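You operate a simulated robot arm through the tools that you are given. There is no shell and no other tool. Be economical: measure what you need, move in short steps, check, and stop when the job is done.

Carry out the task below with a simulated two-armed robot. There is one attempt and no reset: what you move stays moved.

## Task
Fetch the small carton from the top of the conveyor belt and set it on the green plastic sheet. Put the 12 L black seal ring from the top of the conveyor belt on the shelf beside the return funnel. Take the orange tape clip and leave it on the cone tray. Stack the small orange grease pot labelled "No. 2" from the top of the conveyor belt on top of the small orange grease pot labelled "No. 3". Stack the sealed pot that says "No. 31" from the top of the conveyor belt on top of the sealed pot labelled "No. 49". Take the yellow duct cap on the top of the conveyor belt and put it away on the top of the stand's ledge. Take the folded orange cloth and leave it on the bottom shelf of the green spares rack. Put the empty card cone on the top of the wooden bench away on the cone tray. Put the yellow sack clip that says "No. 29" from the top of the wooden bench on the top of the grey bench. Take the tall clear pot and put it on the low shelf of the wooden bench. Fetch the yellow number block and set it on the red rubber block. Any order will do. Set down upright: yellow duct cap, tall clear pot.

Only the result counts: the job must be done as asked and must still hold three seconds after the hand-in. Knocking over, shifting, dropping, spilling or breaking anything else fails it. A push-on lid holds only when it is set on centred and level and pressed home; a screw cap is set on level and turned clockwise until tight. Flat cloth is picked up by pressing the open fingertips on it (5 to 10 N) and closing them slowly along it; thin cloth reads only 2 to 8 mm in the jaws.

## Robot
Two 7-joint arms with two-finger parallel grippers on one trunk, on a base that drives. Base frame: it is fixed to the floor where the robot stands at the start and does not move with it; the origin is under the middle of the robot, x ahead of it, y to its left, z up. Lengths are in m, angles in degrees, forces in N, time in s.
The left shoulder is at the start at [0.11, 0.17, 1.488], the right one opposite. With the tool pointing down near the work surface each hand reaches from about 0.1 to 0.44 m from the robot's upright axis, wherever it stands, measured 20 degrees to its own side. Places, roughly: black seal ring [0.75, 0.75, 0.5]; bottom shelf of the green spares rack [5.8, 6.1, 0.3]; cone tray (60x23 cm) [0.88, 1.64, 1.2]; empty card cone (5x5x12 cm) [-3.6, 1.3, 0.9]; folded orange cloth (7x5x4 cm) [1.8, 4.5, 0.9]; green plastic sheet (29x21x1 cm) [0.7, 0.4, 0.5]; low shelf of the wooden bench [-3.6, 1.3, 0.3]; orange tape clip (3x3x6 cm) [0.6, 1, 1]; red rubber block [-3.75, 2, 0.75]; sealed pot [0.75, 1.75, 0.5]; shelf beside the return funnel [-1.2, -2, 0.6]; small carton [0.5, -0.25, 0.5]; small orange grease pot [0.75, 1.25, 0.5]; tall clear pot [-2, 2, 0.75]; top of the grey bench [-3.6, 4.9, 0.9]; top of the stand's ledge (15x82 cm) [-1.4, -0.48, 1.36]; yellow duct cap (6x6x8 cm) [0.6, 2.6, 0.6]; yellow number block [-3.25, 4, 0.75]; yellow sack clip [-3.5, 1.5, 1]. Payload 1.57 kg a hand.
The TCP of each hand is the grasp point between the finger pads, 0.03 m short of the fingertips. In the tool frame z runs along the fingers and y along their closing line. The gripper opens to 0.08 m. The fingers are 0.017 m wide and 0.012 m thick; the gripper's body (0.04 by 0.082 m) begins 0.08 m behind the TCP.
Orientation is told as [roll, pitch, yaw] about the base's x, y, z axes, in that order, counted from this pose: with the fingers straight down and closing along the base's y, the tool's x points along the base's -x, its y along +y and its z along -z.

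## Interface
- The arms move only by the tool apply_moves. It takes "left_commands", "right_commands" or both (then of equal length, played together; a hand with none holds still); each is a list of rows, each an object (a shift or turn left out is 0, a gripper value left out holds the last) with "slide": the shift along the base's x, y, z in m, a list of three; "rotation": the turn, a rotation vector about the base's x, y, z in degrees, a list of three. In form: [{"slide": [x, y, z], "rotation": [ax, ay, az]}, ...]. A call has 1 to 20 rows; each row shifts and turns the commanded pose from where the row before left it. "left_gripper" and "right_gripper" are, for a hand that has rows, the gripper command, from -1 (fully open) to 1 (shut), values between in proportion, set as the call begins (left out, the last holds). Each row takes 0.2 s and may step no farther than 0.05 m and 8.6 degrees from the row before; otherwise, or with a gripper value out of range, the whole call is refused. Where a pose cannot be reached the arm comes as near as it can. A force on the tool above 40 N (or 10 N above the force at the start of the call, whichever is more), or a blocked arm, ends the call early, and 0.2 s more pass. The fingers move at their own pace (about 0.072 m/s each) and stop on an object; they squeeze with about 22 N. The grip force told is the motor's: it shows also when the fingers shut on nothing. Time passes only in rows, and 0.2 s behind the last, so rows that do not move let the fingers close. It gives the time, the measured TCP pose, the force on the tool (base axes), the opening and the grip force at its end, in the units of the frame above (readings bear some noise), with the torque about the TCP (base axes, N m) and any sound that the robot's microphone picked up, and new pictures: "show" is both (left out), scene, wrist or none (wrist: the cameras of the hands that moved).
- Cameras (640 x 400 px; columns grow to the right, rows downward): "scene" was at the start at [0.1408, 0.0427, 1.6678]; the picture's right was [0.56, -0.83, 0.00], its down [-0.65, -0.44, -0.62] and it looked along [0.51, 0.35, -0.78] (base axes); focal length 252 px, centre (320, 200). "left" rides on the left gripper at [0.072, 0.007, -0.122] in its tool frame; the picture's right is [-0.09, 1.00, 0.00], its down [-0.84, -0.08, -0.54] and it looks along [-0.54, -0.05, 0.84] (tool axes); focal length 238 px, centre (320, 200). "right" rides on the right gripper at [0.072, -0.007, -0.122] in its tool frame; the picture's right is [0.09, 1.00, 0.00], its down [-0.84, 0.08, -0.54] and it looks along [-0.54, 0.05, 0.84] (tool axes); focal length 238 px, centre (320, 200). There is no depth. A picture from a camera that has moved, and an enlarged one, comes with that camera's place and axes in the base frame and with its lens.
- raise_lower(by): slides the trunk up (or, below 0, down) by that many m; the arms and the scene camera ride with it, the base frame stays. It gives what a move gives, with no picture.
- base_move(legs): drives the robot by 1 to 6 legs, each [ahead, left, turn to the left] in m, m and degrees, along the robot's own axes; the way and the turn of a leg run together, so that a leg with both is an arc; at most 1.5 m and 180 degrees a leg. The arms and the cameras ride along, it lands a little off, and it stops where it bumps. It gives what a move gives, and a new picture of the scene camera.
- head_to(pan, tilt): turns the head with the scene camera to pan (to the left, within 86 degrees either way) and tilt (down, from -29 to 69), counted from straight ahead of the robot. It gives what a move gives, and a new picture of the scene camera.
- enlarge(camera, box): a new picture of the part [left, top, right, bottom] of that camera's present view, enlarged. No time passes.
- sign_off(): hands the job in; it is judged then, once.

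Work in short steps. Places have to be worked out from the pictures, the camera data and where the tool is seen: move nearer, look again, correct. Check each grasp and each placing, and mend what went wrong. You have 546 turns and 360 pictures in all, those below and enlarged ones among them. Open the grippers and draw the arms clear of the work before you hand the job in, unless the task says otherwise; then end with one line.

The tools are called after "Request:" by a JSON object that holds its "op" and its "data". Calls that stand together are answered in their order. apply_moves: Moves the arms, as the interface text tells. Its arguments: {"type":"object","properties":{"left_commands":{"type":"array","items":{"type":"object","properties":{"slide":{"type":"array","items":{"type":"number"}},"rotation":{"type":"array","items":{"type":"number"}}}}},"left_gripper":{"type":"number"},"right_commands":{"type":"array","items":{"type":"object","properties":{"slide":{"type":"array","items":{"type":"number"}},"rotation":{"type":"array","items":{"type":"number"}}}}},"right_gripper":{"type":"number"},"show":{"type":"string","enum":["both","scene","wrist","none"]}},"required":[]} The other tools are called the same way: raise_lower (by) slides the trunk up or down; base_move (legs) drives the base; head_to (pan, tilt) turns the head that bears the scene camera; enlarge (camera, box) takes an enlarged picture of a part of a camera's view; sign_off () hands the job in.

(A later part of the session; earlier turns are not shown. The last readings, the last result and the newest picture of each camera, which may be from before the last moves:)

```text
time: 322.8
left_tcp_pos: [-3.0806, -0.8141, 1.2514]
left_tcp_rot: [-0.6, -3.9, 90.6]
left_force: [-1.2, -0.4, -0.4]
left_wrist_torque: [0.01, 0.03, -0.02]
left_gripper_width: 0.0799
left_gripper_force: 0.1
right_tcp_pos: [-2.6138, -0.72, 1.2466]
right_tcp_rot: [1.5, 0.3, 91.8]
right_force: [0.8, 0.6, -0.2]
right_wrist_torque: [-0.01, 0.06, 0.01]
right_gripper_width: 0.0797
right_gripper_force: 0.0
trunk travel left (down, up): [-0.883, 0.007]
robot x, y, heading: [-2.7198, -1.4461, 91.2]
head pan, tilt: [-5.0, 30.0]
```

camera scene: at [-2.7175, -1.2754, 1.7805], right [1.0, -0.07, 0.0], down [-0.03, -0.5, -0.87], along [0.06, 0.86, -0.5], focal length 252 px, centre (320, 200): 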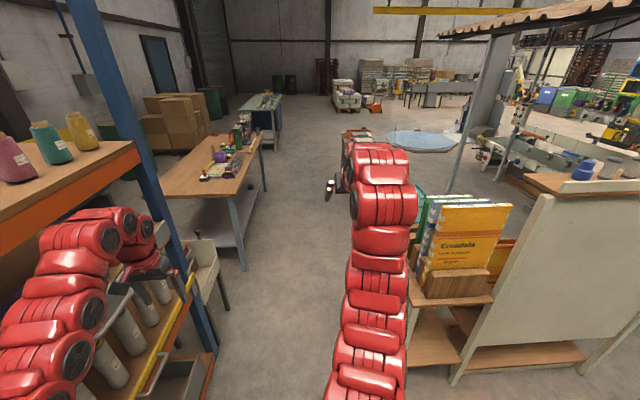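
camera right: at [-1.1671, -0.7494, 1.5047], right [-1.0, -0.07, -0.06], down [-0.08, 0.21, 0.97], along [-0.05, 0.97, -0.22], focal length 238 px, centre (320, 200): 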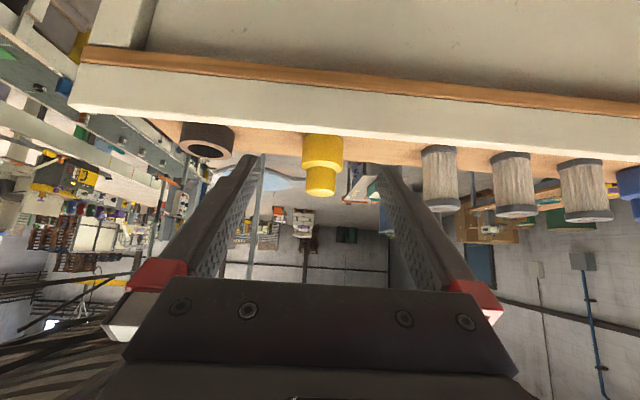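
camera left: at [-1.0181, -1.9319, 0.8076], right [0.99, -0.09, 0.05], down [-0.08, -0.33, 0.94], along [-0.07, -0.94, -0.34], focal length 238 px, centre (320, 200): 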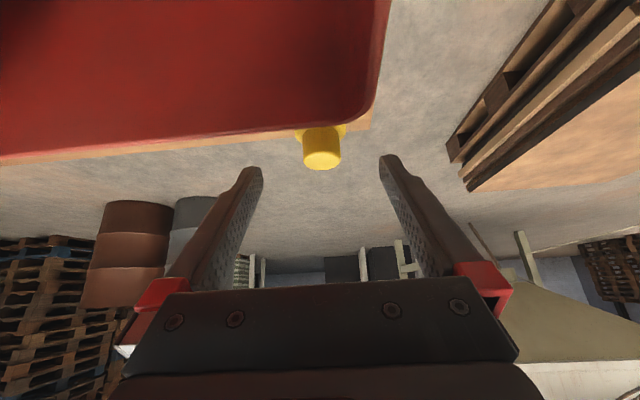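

Request:
{"op": "apply_moves", "data": {"left_commands": [{"slide": [0.01, 0.04, 0]}, {"slide": [0.03, 0.03, 0]}, {"slide": [0.04, 0.02, 0]}, {"slide": [0.04, 0, 0]}, {"slide": [0.04, 0, 0]}], "show": "none"}}

Request:
{"op": "base_move", "data": {"legs": [[1.3, 0, -1], [0.6, 0, 0]]}}

Request:
{"op": "head_to", "data": {"pan": 35, "tilt": 35}}

```text
time: 324.0
left_tcp_pos: [-2.9178, -0.7254, 1.2513]
left_tcp_rot: [-0.7, -3.8, 90.5]
left_force: [1.1, 0.1, 0.6]
left_wrist_torque: [-0.01, 0.01, -0.01]
left_gripper_width: 0.0801
left_gripper_force: 0.1
right_tcp_pos: [-2.61, -0.7203, 1.2458]
right_tcp_rot: [1.5, 0.2, 91.7]
right_force: [0.6, -0.2, -0.2]
right_wrist_torque: [-0.03, 0.03, -0.02]
right_gripper_width: 0.0803
right_gripper_force: 0.0
trunk travel left (down, up): [-0.883, 0.007]
robot x, y, heading: [-2.7218, -1.443, 90.9]
head pan, tilt: [-5.0, 30.0]
```

```text
time: 333.5
left_tcp_pos: [-2.963, 1.1732, 1.2522]
left_tcp_rot: [-0.7, -3.9, 90.8]
left_force: [0.5, 0.0, 0.2]
left_wrist_torque: [0.04, 0.01, 0.02]
left_gripper_width: 0.0801
left_gripper_force: 0.1
right_tcp_pos: [-2.655, 1.1813, 1.2488]
right_tcp_rot: [1.3, 0.1, 91.8]
right_force: [-0.4, -1.0, 0.2]
right_wrist_torque: [-0.02, 0.01, 0.0]
right_gripper_width: 0.0799
right_gripper_force: 0.0
trunk travel left (down, up): [-0.883, 0.007]
robot x, y, heading: [-2.7643, 0.4555, 91.0]
head pan, tilt: [-5.0, 30.0]
camera scene: at [-2.759, 0.6251, 1.7807], right [1.0, -0.07, 0.0], down [-0.03, -0.5, -0.87], along [0.06, 0.86, -0.5], focal length 252 px, centre (320, 200)
```

scene: 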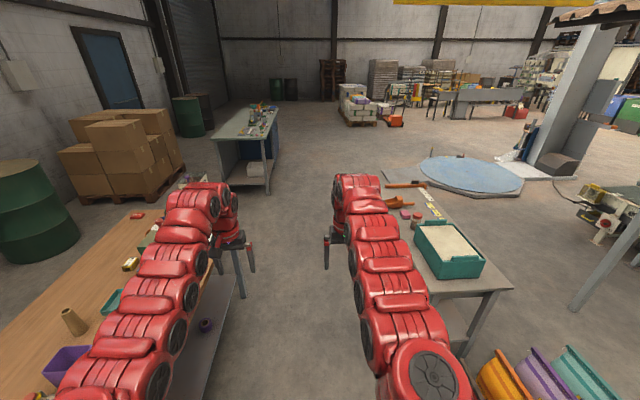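

```text
time: 334.6
left_tcp_pos: [-2.9638, 1.1751, 1.2512]
left_tcp_rot: [-0.7, -3.9, 90.7]
left_force: [0.2, 0.5, 0.6]
left_wrist_torque: [0.03, 0.0, -0.01]
left_gripper_width: 0.0802
left_gripper_force: 0.0
right_tcp_pos: [-2.6546, 1.1811, 1.2482]
right_tcp_rot: [1.4, 0.2, 91.8]
right_force: [-0.3, -0.2, 0.5]
right_wrist_torque: [0.02, -0.03, 0.01]
right_gripper_width: 0.0802
right_gripper_force: 0.1
trunk travel left (down, up): [-0.883, 0.007]
robot x, y, heading: [-2.7639, 0.4582, 91.1]
head pan, tilt: [35.0, 35.0]
camera scene: at [-2.817, 0.6067, 1.7728], right [0.81, 0.59, 0.0], down [0.34, -0.46, -0.82], along [-0.48, 0.66, -0.57], focal length 252 px, centre (320, 200)
```

scene: 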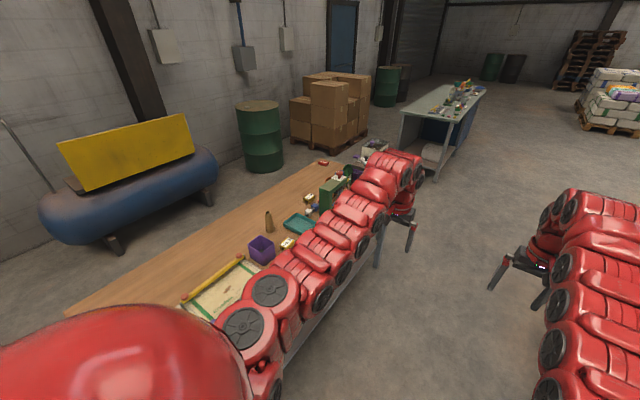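

I turn left to face the wooden bench and strafe along to y≈1.3.

Request:
{"op": "base_move", "data": {"legs": [[0, -0.06, 0], [0, 0, 45], [0, 0, 44], [0, -0.8, 0]]}}

Request:
{"op": "head_to", "data": {"pan": 0, "tilt": 45}}

```text
time: 343.5
left_tcp_pos: [-3.4227, 1.0609, 1.2524]
left_tcp_rot: [-0.8, -3.9, 179.7]
left_force: [-0.2, -0.1, -0.6]
left_wrist_torque: [0.01, 0.03, -0.03]
left_gripper_width: 0.0802
left_gripper_force: 0.1
right_tcp_pos: [-3.4234, 1.3701, 1.2487]
right_tcp_rot: [1.4, 0.2, -179.3]
right_force: [0.8, -0.6, 0.0]
right_wrist_torque: [0.01, 0.01, 0.02]
right_gripper_width: 0.0801
right_gripper_force: 0.1
trunk travel left (down, up): [-0.883, 0.007]
robot x, y, heading: [-2.702, 1.2507, -180.0]
head pan, tilt: [35.0, 35.0]
camera scene: at [-2.8546, 1.1987, 1.7727], right [-0.58, 0.82, 0.0], down [0.47, 0.33, -0.82], along [-0.67, -0.47, -0.57], focal length 252 px, centre (320, 200)
```

scene: 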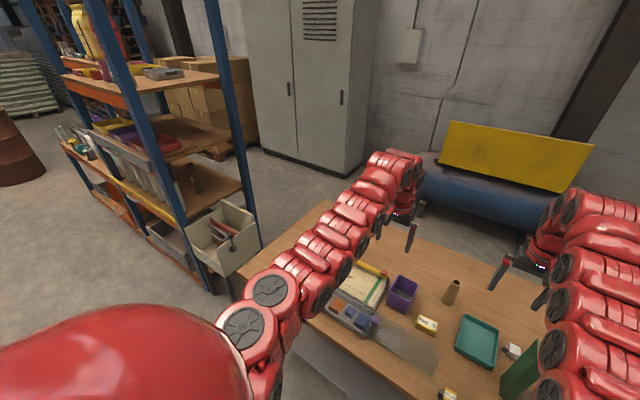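

```text
time: 344.5
left_tcp_pos: [-3.4233, 1.0619, 1.2521]
left_tcp_rot: [-0.8, -4.0, 179.7]
left_force: [-0.8, 0.0, -0.2]
left_wrist_torque: [-0.01, 0.01, -0.01]
left_gripper_width: 0.0797
left_gripper_force: 0.1
right_tcp_pos: [-3.424, 1.3695, 1.2481]
right_tcp_rot: [1.4, 0.2, -179.2]
right_force: [-0.5, -0.1, 0.1]
right_wrist_torque: [0.01, 0.0, -0.01]
right_gripper_width: 0.08
right_gripper_force: 0.0
trunk travel left (down, up): [-0.883, 0.007]
robot x, y, heading: [-2.7002, 1.2545, -180.0]
head pan, tilt: [0.0, 45.0]
camera scene: at [-2.8639, 1.2496, 1.7579], right [0.0, 1.0, 0.0], down [0.71, 0.0, -0.71], along [-0.71, 0.0, -0.71], focal length 252 px, centre (320, 200)
```

scene: 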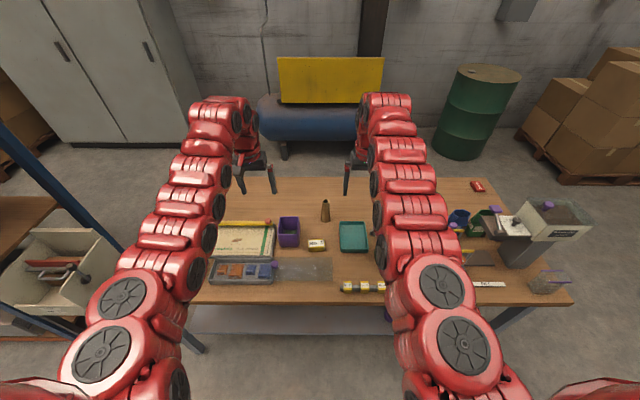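

Good overview of the bench. Zoom to read labels of the yellow clips and see the cone and red block.

Request:
{"op": "enlarge", "data": {"camera": "scene", "box": [270, 190, 400, 300]}}

Request:
{"op": "enlarge", "data": {"camera": "scene", "box": [430, 170, 590, 300]}}

```text
3.64 times, centred on (335, 245) of scene
camera zoom: at [-2.8639, 1.2496, 1.7579], right [0.0, 1.0, 0.0], down [0.71, 0.0, -0.71], along [-0.71, 0.0, -0.71], focal length 918 px, centre (266, 36)
```

zoom: 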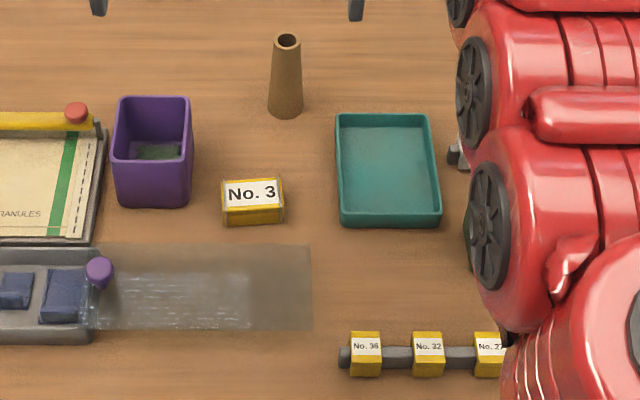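

```text
3.08 times, centred on (510, 235) of scene
camera zoom: at [-2.8639, 1.2496, 1.7579], right [0.0, 1.0, 0.0], down [0.71, 0.0, -0.71], along [-0.71, 0.0, -0.71], focal length 777 px, centre (-265, 92)
```

zoom: 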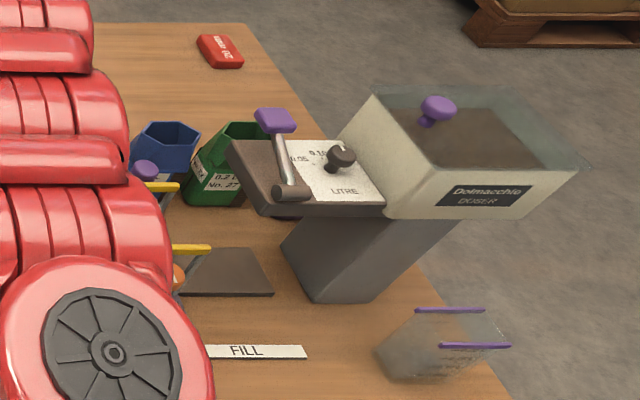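

The bar carries clips No. 36, 32 and a third ("2x"). Back off 0.2 and lower the trunk so the right wrist camera can see them.

Request:
{"op": "base_move", "data": {"legs": [[-0.18, 0, 0]]}}

Request:
{"op": "raise_lower", "data": {"by": -0.15}}

Request:
{"op": "enlarge", "data": {"camera": "right", "box": [0, 0, 640, 400]}}

```text
time: 346.0
left_tcp_pos: [-3.2496, 1.0628, 1.2508]
left_tcp_rot: [-0.8, -3.7, 179.6]
left_force: [0.4, 0.6, 0.3]
left_wrist_torque: [-0.02, 0.02, -0.02]
left_gripper_width: 0.08
left_gripper_force: 0.0
right_tcp_pos: [-3.2503, 1.371, 1.245]
right_tcp_rot: [1.3, 0.3, -179.3]
right_force: [0.0, 0.1, -0.5]
right_wrist_torque: [0.0, -0.02, -0.01]
right_gripper_width: 0.08
right_gripper_force: 0.1
trunk travel left (down, up): [-0.883, 0.007]
robot x, y, heading: [-2.5211, 1.2522, -179.9]
head pan, tilt: [0.0, 45.0]
camera scene: at [-2.6917, 1.2505, 1.7574], right [0.0, 1.0, 0.0], down [0.71, 0.0, -0.71], along [-0.71, 0.0, -0.71], focal length 252 px, centre (320, 200)
```

scene: 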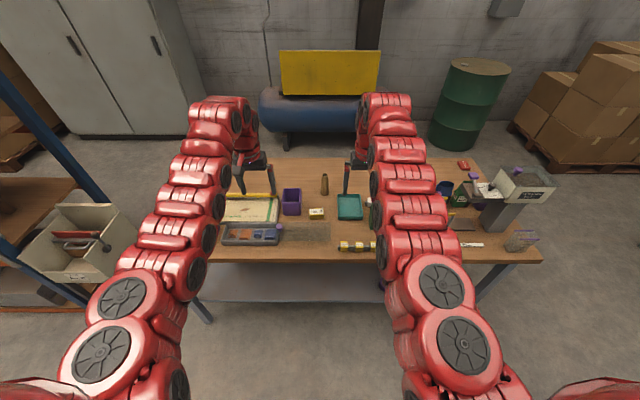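

```text
time: 347.8
left_tcp_pos: [-3.2479, 1.0627, 1.1022]
left_tcp_rot: [-0.8, -3.9, 179.5]
left_force: [-0.8, -0.1, 0.7]
left_wrist_torque: [0.01, -0.01, -0.03]
left_gripper_width: 0.0799
left_gripper_force: 0.0
right_tcp_pos: [-3.2478, 1.3717, 1.0981]
right_tcp_rot: [1.4, 0.2, -179.3]
right_force: [0.3, 0.7, -0.8]
right_wrist_torque: [0.03, -0.03, 0.0]
right_gripper_width: 0.0801
right_gripper_force: 0.0
trunk travel left (down, up): [-0.733, 0.157]
robot x, y, heading: [-2.522, 1.2524, -179.5]
head pan, tilt: [0.0, 45.0]
```

```text
1.00 times, centred on (320, 200) of right (not enlarged: the box is as wide or as high as the picture)
camera zoom: at [-3.1747, 1.38, 1.2193], right [0.1, -0.99, 0.02], down [-0.84, -0.07, 0.54], along [-0.54, -0.08, -0.84], focal length 238 px, centre (320, 200)
```

zoom: 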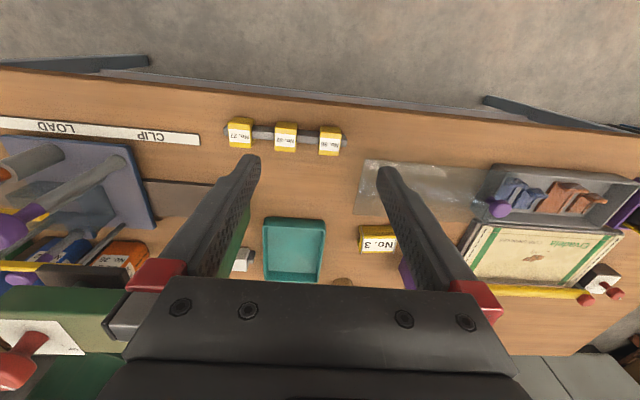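

Request:
{"op": "enlarge", "data": {"camera": "right", "box": [220, 110, 350, 165]}}

Request:
{"op": "enlarge", "data": {"camera": "right", "box": [0, 130, 200, 310]}}

```text
4.92 times, centred on (285, 138) of right
camera zoom: at [-3.1747, 1.38, 1.2193], right [0.1, -0.99, 0.02], down [-0.84, -0.07, 0.54], along [-0.54, -0.08, -0.84], focal length 1173 px, centre (492, 508)
```

zoom: 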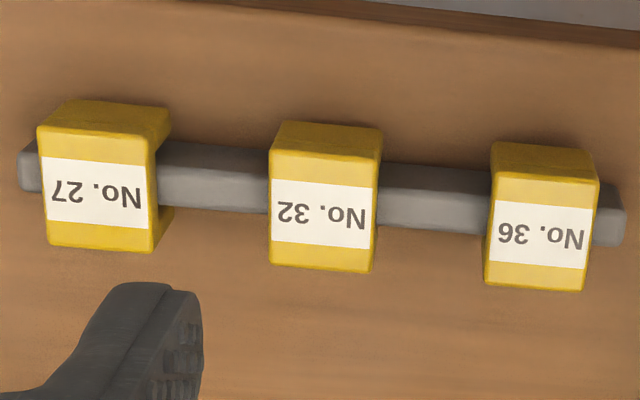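

```text
2.22 times, centred on (100, 220) of right
camera zoom: at [-3.1747, 1.38, 1.2193], right [0.1, -0.99, 0.02], down [-0.84, -0.07, 0.54], along [-0.54, -0.08, -0.84], focal length 530 px, centre (809, 156)
```

zoom: 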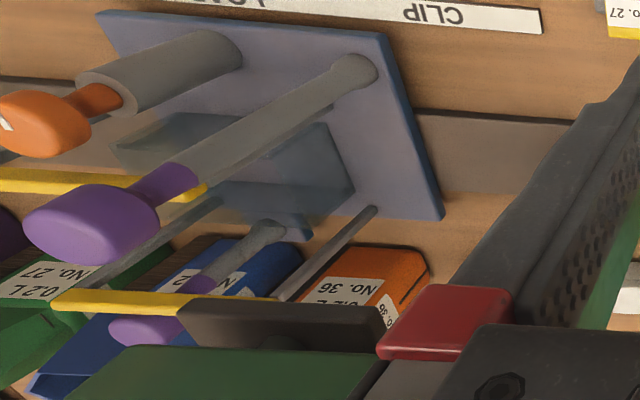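

The bar holds 27, 32, 36. There is another small item beside the teal tray; zoom there.

Request:
{"op": "enlarge", "data": {"camera": "right", "box": [215, 230, 275, 285]}}

Request:
{"op": "enlarge", "data": {"camera": "scene", "box": [340, 180, 400, 225]}}

```text
7.27 times, centred on (245, 258) of right
camera zoom: at [-3.1747, 1.38, 1.2193], right [0.1, -0.99, 0.02], down [-0.84, -0.07, 0.54], along [-0.54, -0.08, -0.84], focal length 1734 px, centre (866, -218)
```

zoom: 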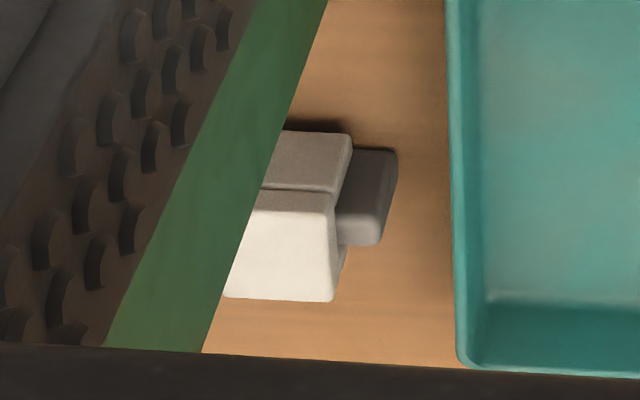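

```text
8.89 times, centred on (370, 202) of scene
camera zoom: at [-2.6871, 1.2506, 1.6079], right [0.0, 1.0, 0.0], down [0.71, 0.0, -0.71], along [-0.71, 0.0, -0.71], focal length 2245 px, centre (-124, 178)
```

zoom: 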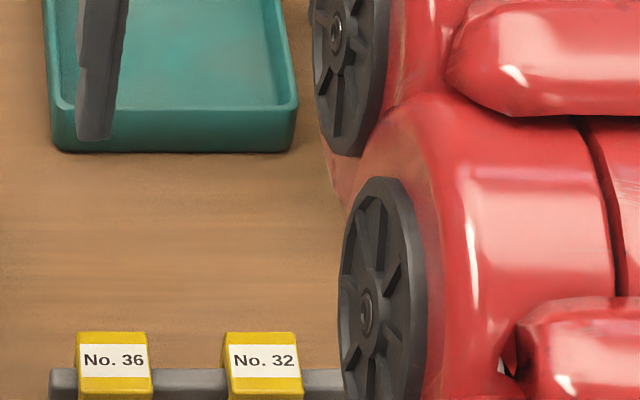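

Request:
{"op": "raise_lower", "data": {"by": 0.15}}

Request:
{"op": "apply_moves", "data": {"right_commands": [{"slide": [0.0, 0.045, 0]}, {"slide": [0.0, 0.045, 0]}, {"slide": [0.0, 0.045, 0]}, {"slide": [0.0, 0.045, 0]}, {"slide": [0.0, 0.04, 0]}], "show": "wrist"}}

```text
time: 349.5
left_tcp_pos: [-3.2467, 1.0634, 1.2517]
left_tcp_rot: [-0.8, -3.8, 179.6]
left_force: [0.0, -0.2, 0.9]
left_wrist_torque: [-0.02, 0.02, -0.02]
left_gripper_width: 0.0801
left_gripper_force: 0.0
right_tcp_pos: [-3.2473, 1.3703, 1.2477]
right_tcp_rot: [1.4, 0.2, -179.2]
right_force: [-1.4, -0.3, 0.1]
right_wrist_torque: [0.01, 0.03, 0.03]
right_gripper_width: 0.0796
right_gripper_force: 0.0
trunk travel left (down, up): [-0.883, 0.007]
robot x, y, heading: [-2.5215, 1.2514, -179.8]
head pan, tilt: [0.0, 45.0]
```

```text
time: 350.7
left_tcp_pos: [-3.2485, 1.0639, 1.2524]
left_tcp_rot: [-0.6, -3.8, 179.6]
left_force: [0.8, -0.1, -0.2]
left_wrist_torque: [-0.01, -0.01, 0.02]
left_gripper_width: 0.0801
left_gripper_force: 0.0
right_tcp_pos: [-3.2267, 1.5687, 1.2427]
right_tcp_rot: [1.5, 0.2, -179.3]
right_force: [0.1, -0.1, 0.4]
right_wrist_torque: [-0.03, 0.02, 0.0]
right_gripper_width: 0.08
right_gripper_force: 0.1
right hand out of reach, approached as far as the arm can: row 3, 4, 5
trunk travel left (down, up): [-0.883, 0.007]
robot x, y, heading: [-2.521, 1.2534, -179.9]
head pan, tilt: [0.0, 45.0]
camera right: at [-3.1543, 1.5769, 1.3655], right [0.1, -0.99, 0.03], down [-0.84, -0.07, 0.54], along [-0.54, -0.08, -0.84], focal length 238 px, centre (320, 200)
```

right: 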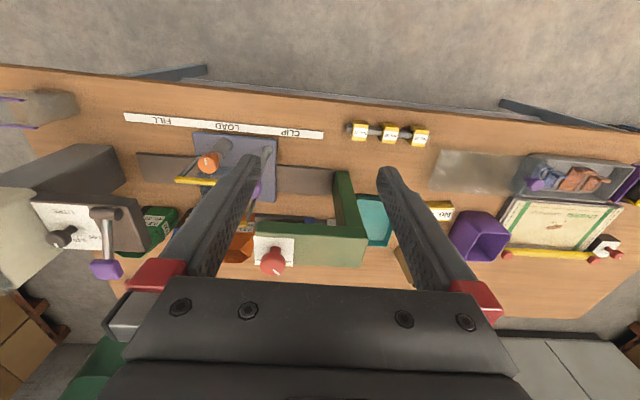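

Request:
{"op": "enlarge", "data": {"camera": "right", "box": [120, 120, 380, 280]}}

Request:
{"op": "enlarge", "data": {"camera": "scene", "box": [380, 150, 560, 270]}}

```text
2.46 times, centred on (250, 200) of right
camera zoom: at [-3.1543, 1.5769, 1.3655], right [0.1, -0.99, 0.03], down [-0.84, -0.07, 0.54], along [-0.54, -0.08, -0.84], focal length 587 px, centre (492, 200)
```

zoom: 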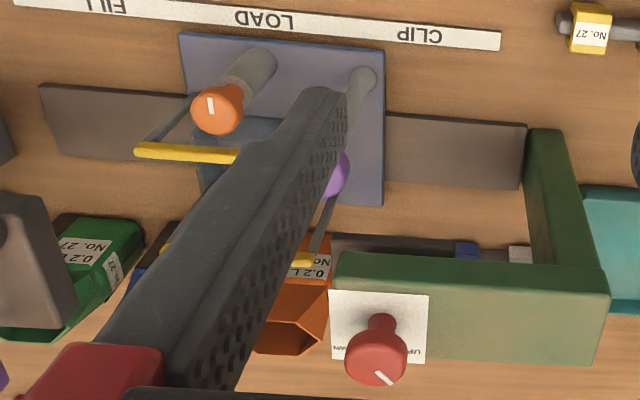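

```text
3.33 times, centred on (470, 210) of scene
camera zoom: at [-2.6879, 1.2527, 1.7579], right [0.0, 1.0, 0.0], down [0.71, 0.0, -0.71], along [-0.71, 0.0, -0.71], focal length 842 px, centre (-180, 167)
```

zoom: 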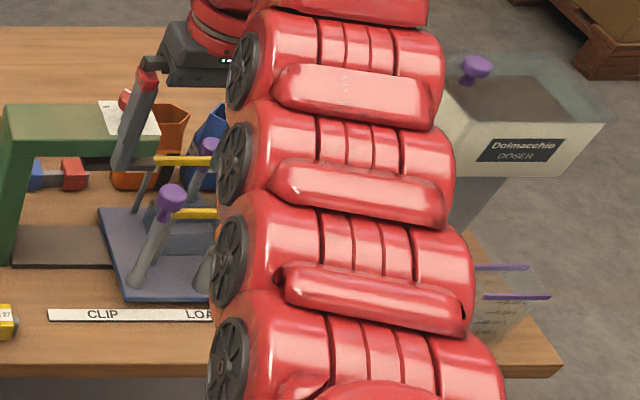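

A yellow item was seen earlier near (−3.58, 1.57), behind the green clipper. I strafe left 0.35 to view it past the arm.

Request:
{"op": "base_move", "data": {"legs": [[0, 0.4, 0]]}}

Request:
{"op": "head_to", "data": {"pan": -40, "tilt": 40}}

```text
time: 353.2
left_tcp_pos: [-3.2472, 0.6595, 1.2529]
left_tcp_rot: [-0.7, -3.8, 179.4]
left_force: [-0.5, 0.3, -0.1]
left_wrist_torque: [-0.01, 0.01, 0.0]
left_gripper_width: 0.0802
left_gripper_force: 0.1
right_tcp_pos: [-3.2246, 1.1623, 1.2448]
right_tcp_rot: [1.5, 0.3, -179.4]
right_force: [0.1, -0.2, 0.2]
right_wrist_torque: [-0.02, -0.01, 0.02]
right_gripper_width: 0.0799
right_gripper_force: 0.0
trunk travel left (down, up): [-0.883, 0.007]
robot x, y, heading: [-2.5252, 0.8445, -180.1]
head pan, tilt: [0.0, 45.0]
camera scene: at [-2.6868, 0.8466, 1.7579], right [0.0, 1.0, 0.0], down [0.71, 0.0, -0.71], along [-0.71, 0.0, -0.71], focal length 252 px, centre (320, 200)
```

scene: 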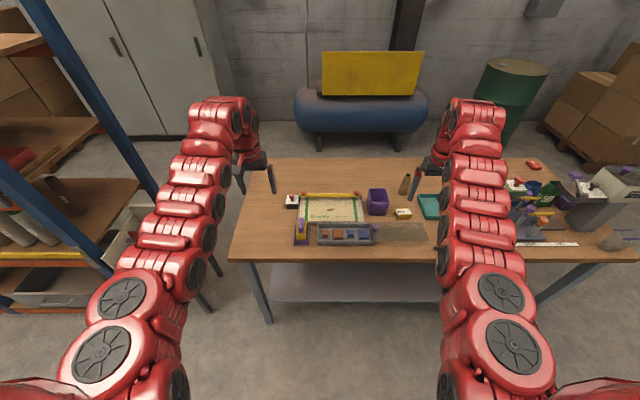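

```text
time: 354.3
left_tcp_pos: [-3.2459, 0.6604, 1.2512]
left_tcp_rot: [-0.7, -3.8, 179.5]
left_force: [0.3, -1.0, -0.1]
left_wrist_torque: [-0.01, 0.01, -0.02]
left_gripper_width: 0.0799
left_gripper_force: 0.0
right_tcp_pos: [-3.226, 1.1621, 1.245]
right_tcp_rot: [1.3, 0.3, -179.3]
right_force: [0.7, -0.1, -0.6]
right_wrist_torque: [-0.01, 0.0, 0.03]
right_gripper_width: 0.0799
right_gripper_force: 0.1
trunk travel left (down, up): [-0.883, 0.007]
robot x, y, heading: [-2.5256, 0.8494, -179.9]
head pan, tilt: [-40.0, 40.0]
camera scene: at [-2.6706, 0.9002, 1.7651], right [0.64, 0.77, 0.0], down [0.49, -0.41, -0.77], along [-0.59, 0.49, -0.64], focal length 252 px, centre (320, 200)
```

scene: 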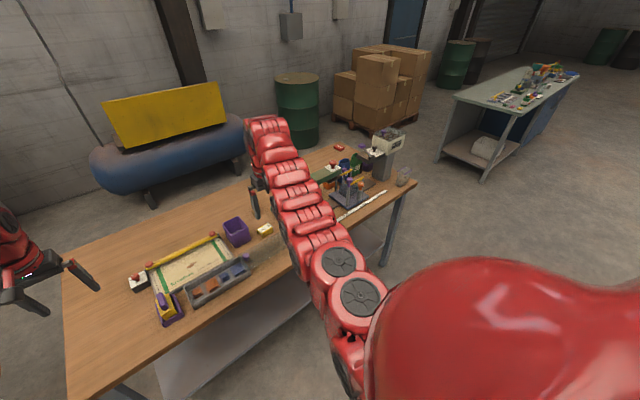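

Turn to face +y and look left (pan 80), so the arms are out of the view of the bench.

Request:
{"op": "base_move", "data": {"legs": [[0, 0, -45], [0, 0, -45], [0.45, 0.05, 0]]}}

Request:
{"op": "head_to", "data": {"pan": 80, "tilt": 40}}

Request:
{"op": "enlarge", "data": {"camera": "scene", "box": [320, 100, 640, 300]}}

```text
time: 361.1
left_tcp_pos: [-2.7846, 2.019, 1.253]
left_tcp_rot: [-0.7, -3.8, 90.6]
left_force: [0.3, -0.8, -0.5]
left_wrist_torque: [0.03, 0.01, -0.03]
left_gripper_width: 0.0801
left_gripper_force: 0.0
right_tcp_pos: [-2.2805, 2.008, 1.2454]
right_tcp_rot: [1.3, 0.0, 91.8]
right_force: [1.0, -0.3, 0.4]
right_wrist_torque: [0.01, 0.02, -0.05]
right_gripper_width: 0.0799
right_gripper_force: 0.1
trunk travel left (down, up): [-0.883, 0.007]
robot x, y, heading: [-2.5866, 1.3004, 91.3]
head pan, tilt: [-40.0, 40.0]
camera scene: at [-2.5329, 1.446, 1.7653], right [0.78, -0.63, 0.0], down [-0.4, -0.5, -0.77], along [0.48, 0.6, -0.64], focal length 252 px, centre (320, 200)
```

scene: 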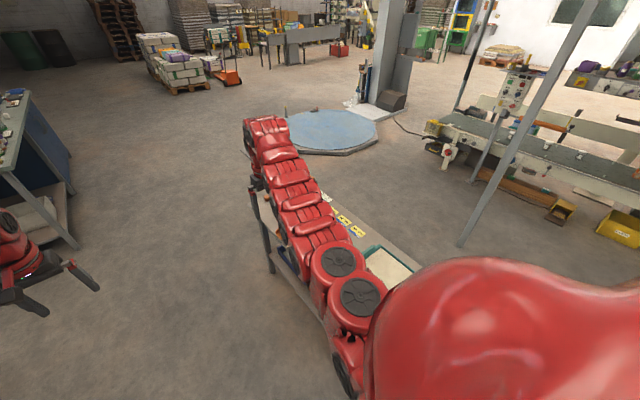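

```text
time: 363.1
left_tcp_pos: [-2.7842, 2.0207, 1.2519]
left_tcp_rot: [-0.7, -3.9, 90.7]
left_force: [-0.7, 0.0, 0.1]
left_wrist_torque: [0.02, -0.01, -0.02]
left_gripper_width: 0.0801
left_gripper_force: 0.1
right_tcp_pos: [-2.2825, 2.01, 1.2443]
right_tcp_rot: [1.4, 0.2, 91.7]
right_force: [-0.5, -1.0, -0.5]
right_wrist_torque: [-0.03, 0.03, -0.01]
right_gripper_width: 0.0798
right_gripper_force: 0.1
trunk travel left (down, up): [-0.883, 0.007]
robot x, y, heading: [-2.5797, 1.3036, 91.4]
head pan, tilt: [80.0, 40.0]
camera scene: at [-2.6703, 1.3945, 1.7651], right [0.15, 0.99, 0.0], down [0.64, -0.1, -0.77], along [-0.76, 0.12, -0.64], focal length 252 px, centre (320, 200)
```

scene: 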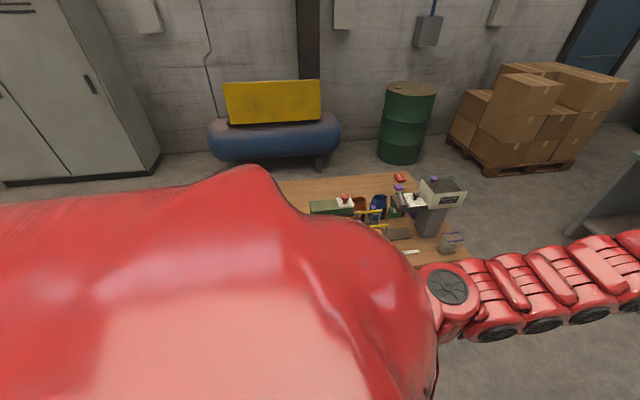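

```text
2.00 times, centred on (480, 200) of scene
camera zoom: at [-2.6703, 1.3945, 1.7651], right [0.15, 0.99, 0.0], down [0.64, -0.1, -0.77], along [-0.76, 0.12, -0.64], focal length 505 px, centre (0, 200)
```

zoom: 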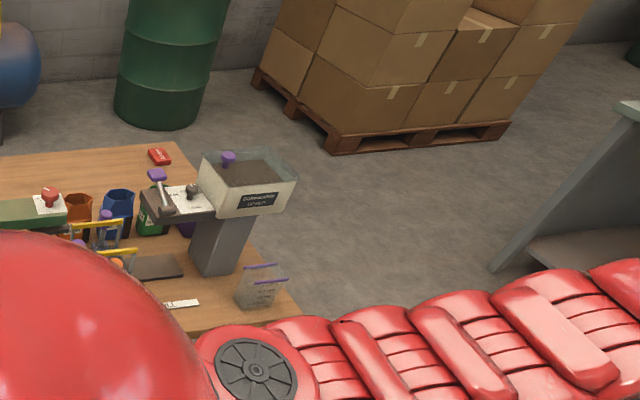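

The shoulder hides it. Return to facing the bench, centred at y≈1.57, where that spot shows between the arms.

Request:
{"op": "base_move", "data": {"legs": [[0, 0, 45], [0, 0, 44], [0, -0.25, 0]]}}

Request:
{"op": "head_to", "data": {"pan": 0, "tilt": 40}}

Request:
{"op": "enlarge", "data": {"camera": "scene", "box": [220, 150, 400, 280]}}

```text
time: 369.1
left_tcp_pos: [-3.3073, 1.3452, 1.2513]
left_tcp_rot: [-0.7, -3.8, -179.2]
left_force: [0.5, -0.2, 0.0]
left_wrist_torque: [0.02, -0.01, 0.03]
left_gripper_width: 0.0798
left_gripper_force: 0.2
right_tcp_pos: [-3.2969, 1.8487, 1.2445]
right_tcp_rot: [1.3, 0.1, -178.2]
right_force: [-0.5, 0.3, -0.7]
right_wrist_torque: [0.04, 0.01, -0.01]
right_gripper_width: 0.08
right_gripper_force: 0.2
trunk travel left (down, up): [-0.883, 0.007]
robot x, y, heading: [-2.587, 1.5497, -179.0]
head pan, tilt: [80.0, 40.0]
camera scene: at [-2.6832, 1.4604, 1.7651], right [-0.99, 0.15, 0.0], down [0.1, 0.64, -0.77], along [-0.12, -0.76, -0.64], focal length 252 px, centre (320, 200)
```

scene: 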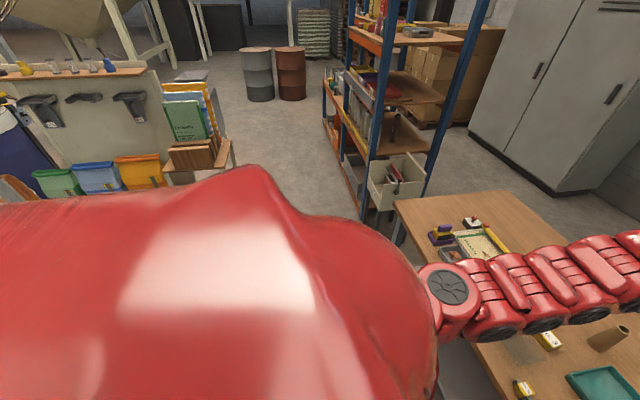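

```text
time: 370.6
left_tcp_pos: [-3.3071, 1.3452, 1.2517]
left_tcp_rot: [-0.9, -3.7, -179.1]
left_force: [0.2, 0.0, -0.2]
left_wrist_torque: [-0.02, 0.02, 0.01]
left_gripper_width: 0.0797
left_gripper_force: 0.0
right_tcp_pos: [-3.2972, 1.8485, 1.2446]
right_tcp_rot: [1.4, 0.2, -178.1]
right_force: [0.2, -0.2, -0.3]
right_wrist_torque: [-0.04, 0.02, -0.01]
right_gripper_width: 0.0799
right_gripper_force: 0.1
trunk travel left (down, up): [-0.883, 0.007]
robot x, y, heading: [-2.5877, 1.547, -178.9]
head pan, tilt: [0.0, 40.0]
camera scene: at [-2.7554, 1.5444, 1.7651], right [-0.02, 1.0, 0.0], down [0.64, 0.01, -0.77], along [-0.77, -0.02, -0.64], focal length 252 px, centre (320, 200)
```

scene: 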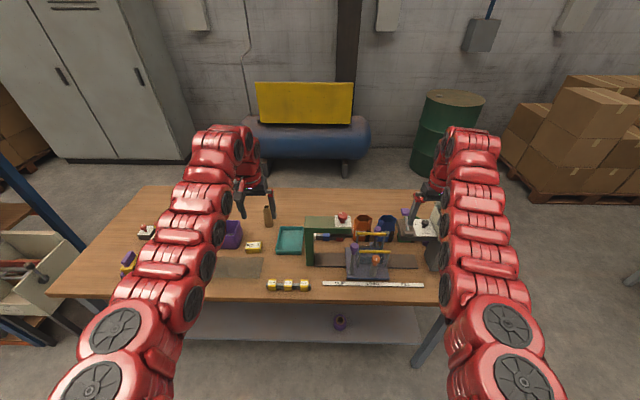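

```text
3.08 times, centred on (310, 215) of scene
camera zoom: at [-2.7554, 1.5444, 1.7651], right [-0.02, 1.0, 0.0], down [0.64, 0.01, -0.77], along [-0.77, -0.02, -0.64], focal length 777 px, centre (351, 154)
```

zoom: 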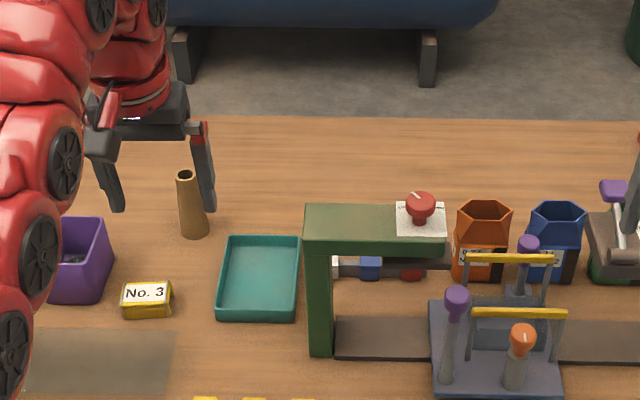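

Request:
{"op": "head_to", "data": {"pan": 45, "tilt": 40}}

Request:
{"op": "enlarge", "data": {"camera": "scene", "box": [200, 100, 420, 260]}}

```text
time: 371.7
left_tcp_pos: [-3.3079, 1.3455, 1.2515]
left_tcp_rot: [-0.8, -3.8, -179.2]
left_force: [0.2, -0.1, -0.4]
left_wrist_torque: [-0.03, 0.0, -0.03]
left_gripper_width: 0.08
left_gripper_force: 0.1
right_tcp_pos: [-3.2972, 1.8483, 1.2448]
right_tcp_rot: [1.4, 0.2, -178.1]
right_force: [-0.1, 0.1, -0.2]
right_wrist_torque: [0.02, 0.02, 0.0]
right_gripper_width: 0.0797
right_gripper_force: 0.0
trunk travel left (down, up): [-0.883, 0.007]
robot x, y, heading: [-2.5885, 1.5502, -178.6]
head pan, tilt: [45.0, 40.0]
camera scene: at [-2.7292, 1.4852, 1.7651], right [-0.72, 0.69, 0.0], down [0.44, 0.46, -0.77], along [-0.53, -0.55, -0.64], focal length 252 px, centre (320, 200)
```

scene: 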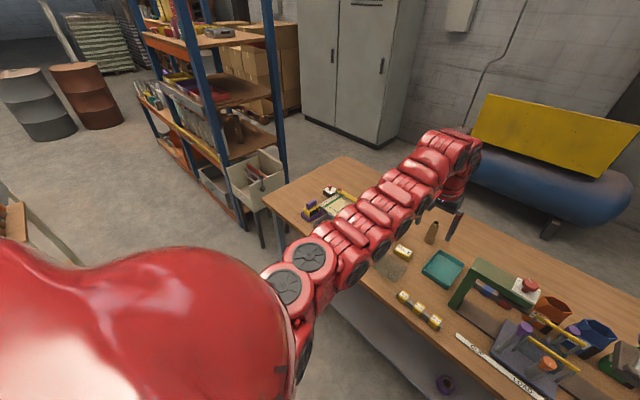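

```text
2.50 times, centred on (310, 180) of scene
camera zoom: at [-2.7292, 1.4852, 1.7651], right [-0.72, 0.69, 0.0], down [0.44, 0.46, -0.77], along [-0.53, -0.55, -0.64], focal length 631 px, centre (345, 250)
```

zoom: 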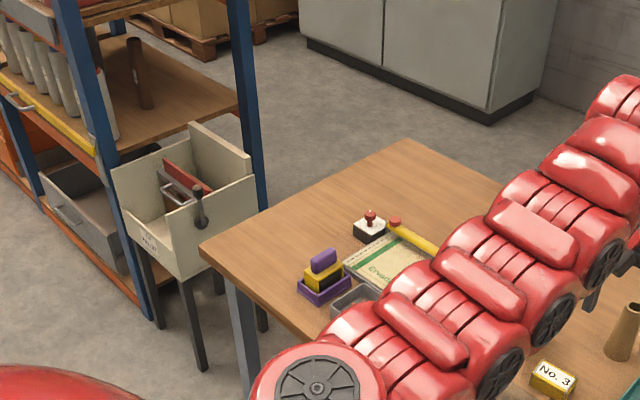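

Request:
{"op": "enlarge", "data": {"camera": "scene", "box": [390, 285, 454, 335]}}

Request:
{"op": "enlarge", "data": {"camera": "scene", "box": [440, 240, 640, 400]}}

```text
8.00 times, centred on (422, 310) of scene
camera zoom: at [-2.7292, 1.4852, 1.7651], right [-0.72, 0.69, 0.0], down [0.44, 0.46, -0.77], along [-0.53, -0.55, -0.64], focal length 2020 px, centre (-496, -680)
```

zoom: 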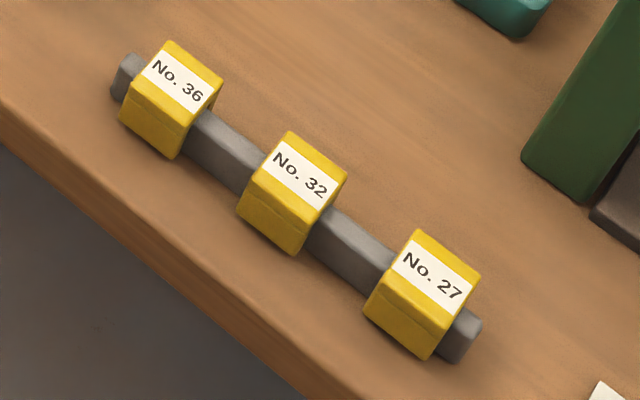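

```text
2.50 times, centred on (540, 320) of scene
camera zoom: at [-2.7292, 1.4852, 1.7651], right [-0.72, 0.69, 0.0], down [0.44, 0.46, -0.77], along [-0.53, -0.55, -0.64], focal length 631 px, centre (-230, -100)
```

zoom: 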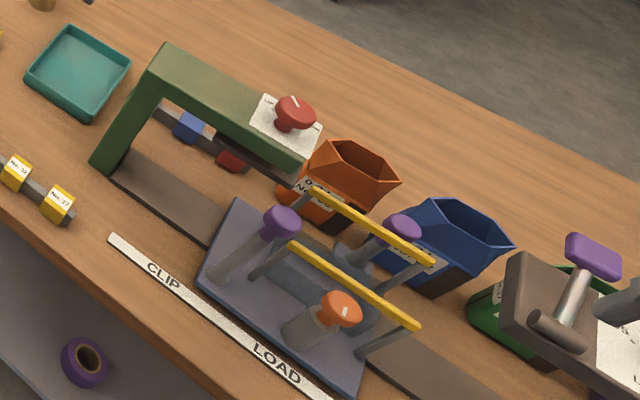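

The spot behind the clipper's beam is hidden from the head. Drive forward 0.11 and use the left wrist camera to look there.

Request:
{"op": "base_move", "data": {"legs": [[0.11, -0.06, -1.3]]}}

Request:
{"op": "enlarge", "data": {"camera": "left", "box": [0, 0, 640, 400]}}

```text
time: 373.0
left_tcp_pos: [-3.4207, 1.4188, 1.2527]
left_tcp_rot: [-0.8, -3.9, 179.6]
left_force: [0.0, -0.6, -0.4]
left_wrist_torque: [0.0, 0.04, -0.02]
left_gripper_width: 0.08
left_gripper_force: 0.0
right_tcp_pos: [-3.3999, 1.9216, 1.2455]
right_tcp_rot: [1.4, 0.1, -179.3]
right_force: [-0.1, -0.3, 0.5]
right_wrist_torque: [0.0, 0.03, -0.01]
right_gripper_width: 0.0802
right_gripper_force: 0.1
trunk travel left (down, up): [-0.883, 0.007]
robot x, y, heading: [-2.6979, 1.6057, -179.7]
head pan, tilt: [45.0, 40.0]
camera scene: at [-2.8393, 1.546, 1.7653], right [-0.71, 0.71, 0.0], down [0.45, 0.46, -0.77], along [-0.54, -0.54, -0.64], focal length 252 px, centre (320, 200)
```

scene: 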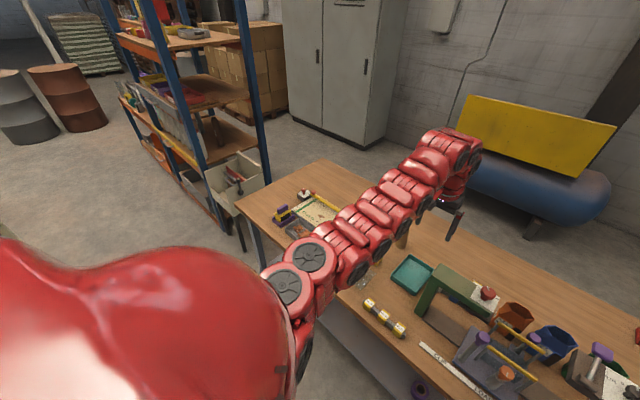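

```text
1.00 times, centred on (320, 200) of left (not enlarged: the box is as wide or as high as the picture)
camera zoom: at [-3.3411, 1.4101, 1.3694], right [-0.1, -0.99, -0.01], down [-0.8, 0.08, 0.6], along [-0.59, 0.07, -0.8], focal length 238 px, centre (320, 200)
```

zoom: 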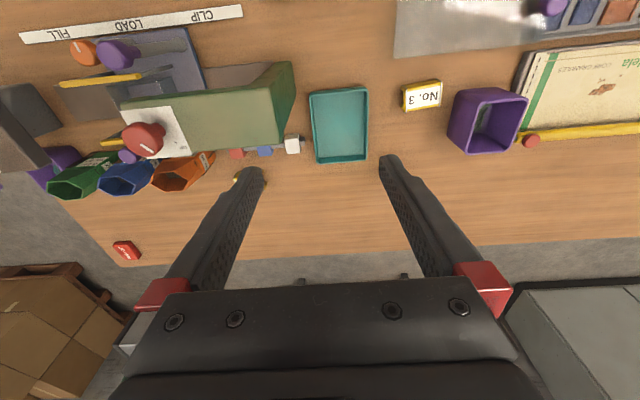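

A yellow piece peeks out at ≈(−3.60, 1.61) beyond the clipper. Drive 0.1 forward and move the left hand above it for a look.

Request:
{"op": "base_move", "data": {"legs": [[0.09, 0, 0]]}}

Request:
{"op": "apply_moves", "data": {"left_commands": [{"slide": [0, 0.045, 0]}, {"slide": [0, 0.045, 0]}, {"slide": [0, 0.045, 0]}, {"slide": [0, 0.045, 0]}], "show": "wrist"}}

```text
time: 374.1
left_tcp_pos: [-3.506, 1.4193, 1.2539]
left_tcp_rot: [-0.8, -4.0, 179.6]
left_force: [0.1, -0.3, -0.5]
left_wrist_torque: [-0.02, 0.0, -0.01]
left_gripper_width: 0.0802
left_gripper_force: 0.1
right_tcp_pos: [-3.4869, 1.9218, 1.248]
right_tcp_rot: [1.4, 0.0, -179.1]
right_force: [0.7, -0.4, -0.2]
right_wrist_torque: [0.02, 0.06, 0.01]
right_gripper_width: 0.0798
right_gripper_force: 0.1
trunk travel left (down, up): [-0.883, 0.007]
robot x, y, heading: [-2.7873, 1.6068, -180.0]
head pan, tilt: [45.0, 40.0]
camera scene: at [-2.9238, 1.5464, 1.7657], right [-0.71, 0.7, 0.0], down [0.45, 0.46, -0.77], along [-0.54, -0.54, -0.64], focal length 252 px, centre (320, 200)
```

scene: 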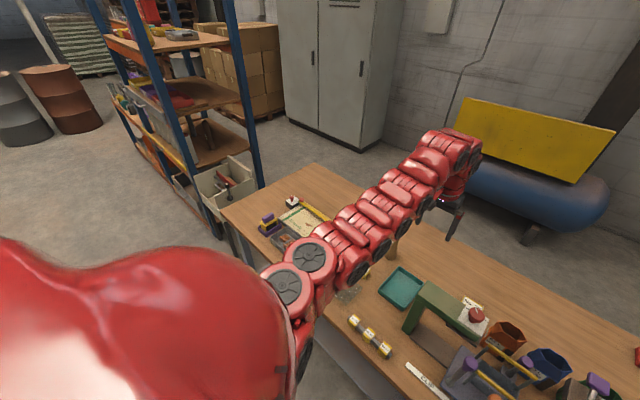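

```text
time: 375.1
left_tcp_pos: [-3.5091, 1.5984, 1.2535]
left_tcp_rot: [-0.6, -3.9, 179.9]
left_force: [1.2, 0.5, -0.2]
left_wrist_torque: [-0.02, -0.01, 0.0]
left_gripper_width: 0.08
left_gripper_force: 0.0
right_tcp_pos: [-3.4892, 1.9232, 1.2452]
right_tcp_rot: [1.7, 0.1, -179.2]
right_force: [-0.5, 0.5, -0.7]
right_wrist_torque: [-0.05, 0.02, -0.02]
right_gripper_width: 0.08
right_gripper_force: 0.0
trunk travel left (down, up): [-0.883, 0.007]
robot x, y, heading: [-2.7865, 1.6077, -179.9]
head pan, tilt: [45.0, 40.0]
camera left: at [-3.4293, 1.591, 1.3706], right [-0.09, -1.0, 0.0], down [-0.8, 0.07, 0.6], along [-0.6, 0.06, -0.8], focal length 238 px, centre (320, 200)
```

left: 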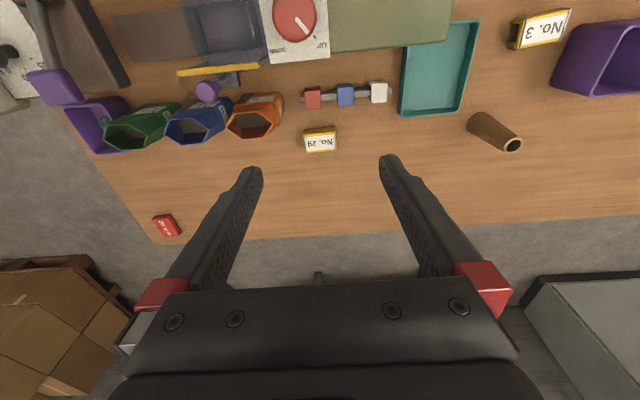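

Found clip No. 29 at ≈(−3.62, 1.61). I shift the right hand away from the doser, tilt the left tool forward 16° more, and lower the trunk.

Request:
{"op": "apply_moves", "data": {"right_commands": [{"slide": [0, -0.04, 0]}, {"slide": [0, -0.04, 0]}, {"slide": [0.0, -0.03, 0]}], "left_commands": [{"slide": [-0.02, 0, -0.02], "rotation": [0, 8, 0]}, {"slide": [-0.02, 0.005, -0.02], "rotation": [0, 8, 0]}, {"slide": [-0.02, 0.005, -0.02]}], "show": "none"}}

Request:
{"op": "raise_lower", "data": {"by": -0.13}}

Request:
{"op": "enlarge", "data": {"camera": "left", "box": [0, 0, 640, 400]}}

```text
time: 375.9
left_tcp_pos: [-3.5722, 1.6088, 1.193]
left_tcp_rot: [-0.7, -19.9, 179.7]
left_force: [-0.5, -0.1, -0.2]
left_wrist_torque: [0.05, -0.02, -0.01]
left_gripper_width: 0.0801
left_gripper_force: 0.2
right_tcp_pos: [-3.4887, 1.8091, 1.2465]
right_tcp_rot: [1.3, 0.2, -179.3]
right_force: [-0.2, -0.8, 0.3]
right_wrist_torque: [0.04, -0.06, 0.02]
right_gripper_width: 0.0801
right_gripper_force: 0.1
trunk travel left (down, up): [-0.883, 0.007]
robot x, y, heading: [-2.7884, 1.6047, -179.6]
head pan, tilt: [45.0, 40.0]
```

```text
time: 377.5
left_tcp_pos: [-3.5706, 1.6102, 1.0633]
left_tcp_rot: [-0.7, -19.7, 179.7]
left_force: [0.5, 0.5, 0.8]
left_wrist_torque: [-0.02, -0.02, -0.01]
left_gripper_width: 0.0796
left_gripper_force: 0.0
right_tcp_pos: [-3.4875, 1.8115, 1.1168]
right_tcp_rot: [1.4, 0.2, -179.3]
right_force: [-0.3, -0.7, -0.5]
right_wrist_torque: [0.01, -0.01, 0.0]
right_gripper_width: 0.0802
right_gripper_force: 0.0
trunk travel left (down, up): [-0.753, 0.137]
robot x, y, heading: [-2.7839, 1.61, -179.9]
head pan, tilt: [45.0, 40.0]
```

```text
1.00 times, centred on (320, 200) of left (not enlarged: the box is as wide or as high as the picture)
camera zoom: at [-3.4617, 1.6004, 1.1529], right [-0.1, -1.0, 0.02], down [-0.6, 0.07, 0.79], along [-0.79, 0.06, -0.61], focal length 238 px, centre (320, 200)
```

zoom: 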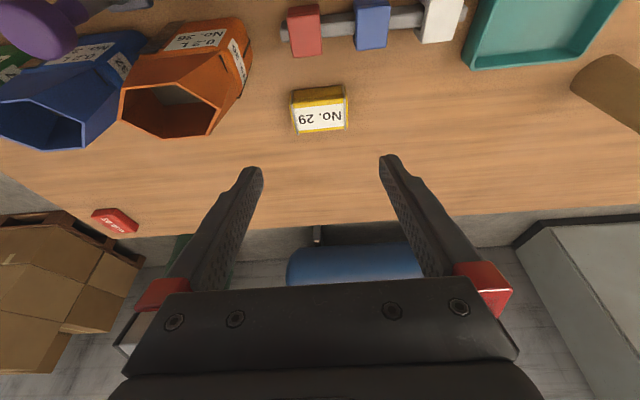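

Clip centred between the fingers at ≈(−3.612, 1.61). Descend along the tool axis.

Request:
{"op": "apply_moves", "data": {"left_commands": [{"slide": [-0.0105, 0, -0.032]}, {"slide": [-0.0105, 0, -0.032]}, {"slide": [-0.0105, 0, -0.032]}, {"slide": [-0.009, 0, -0.025]}], "show": "wrist"}}

```text
time: 378.1
left_tcp_pos: [-3.5795, 1.6021, 1.017]
left_tcp_rot: [-1.0, -21.2, -180.0]
left_force: [-2.9, -3.5, 10.7]
left_wrist_torque: [0.44, -1.68, -0.64]
left_gripper_width: 0.0801
left_gripper_force: 0.0
left hand out of reach, approached as far as the arm can: row 1, 2, 3
right_tcp_pos: [-3.4868, 1.8082, 1.1151]
right_tcp_rot: [1.4, 0.2, -179.2]
right_force: [-0.4, 0.5, -0.7]
right_wrist_torque: [0.01, -0.01, -0.03]
right_gripper_width: 0.08
right_gripper_force: 0.0
trunk travel left (down, up): [-0.753, 0.137]
robot x, y, heading: [-2.7883, 1.6081, -179.8]
head pan, tilt: [45.0, 40.0]
stopped in row 3 (left hand): the force on the tool passed its limit at 121 N (the readings are from after the stop); the commanded pose is now the measured one
camera left: at [-3.4683, 1.5941, 1.1051], right [-0.09, -1.0, 0.02], down [-0.58, 0.07, 0.81], along [-0.81, 0.06, -0.59], focal length 238 px, centre (320, 200)
```

left: 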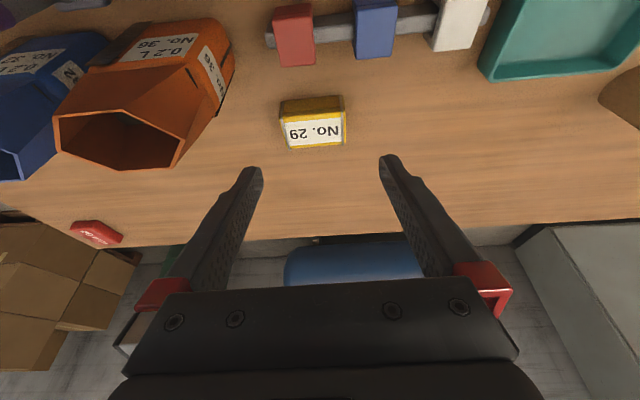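

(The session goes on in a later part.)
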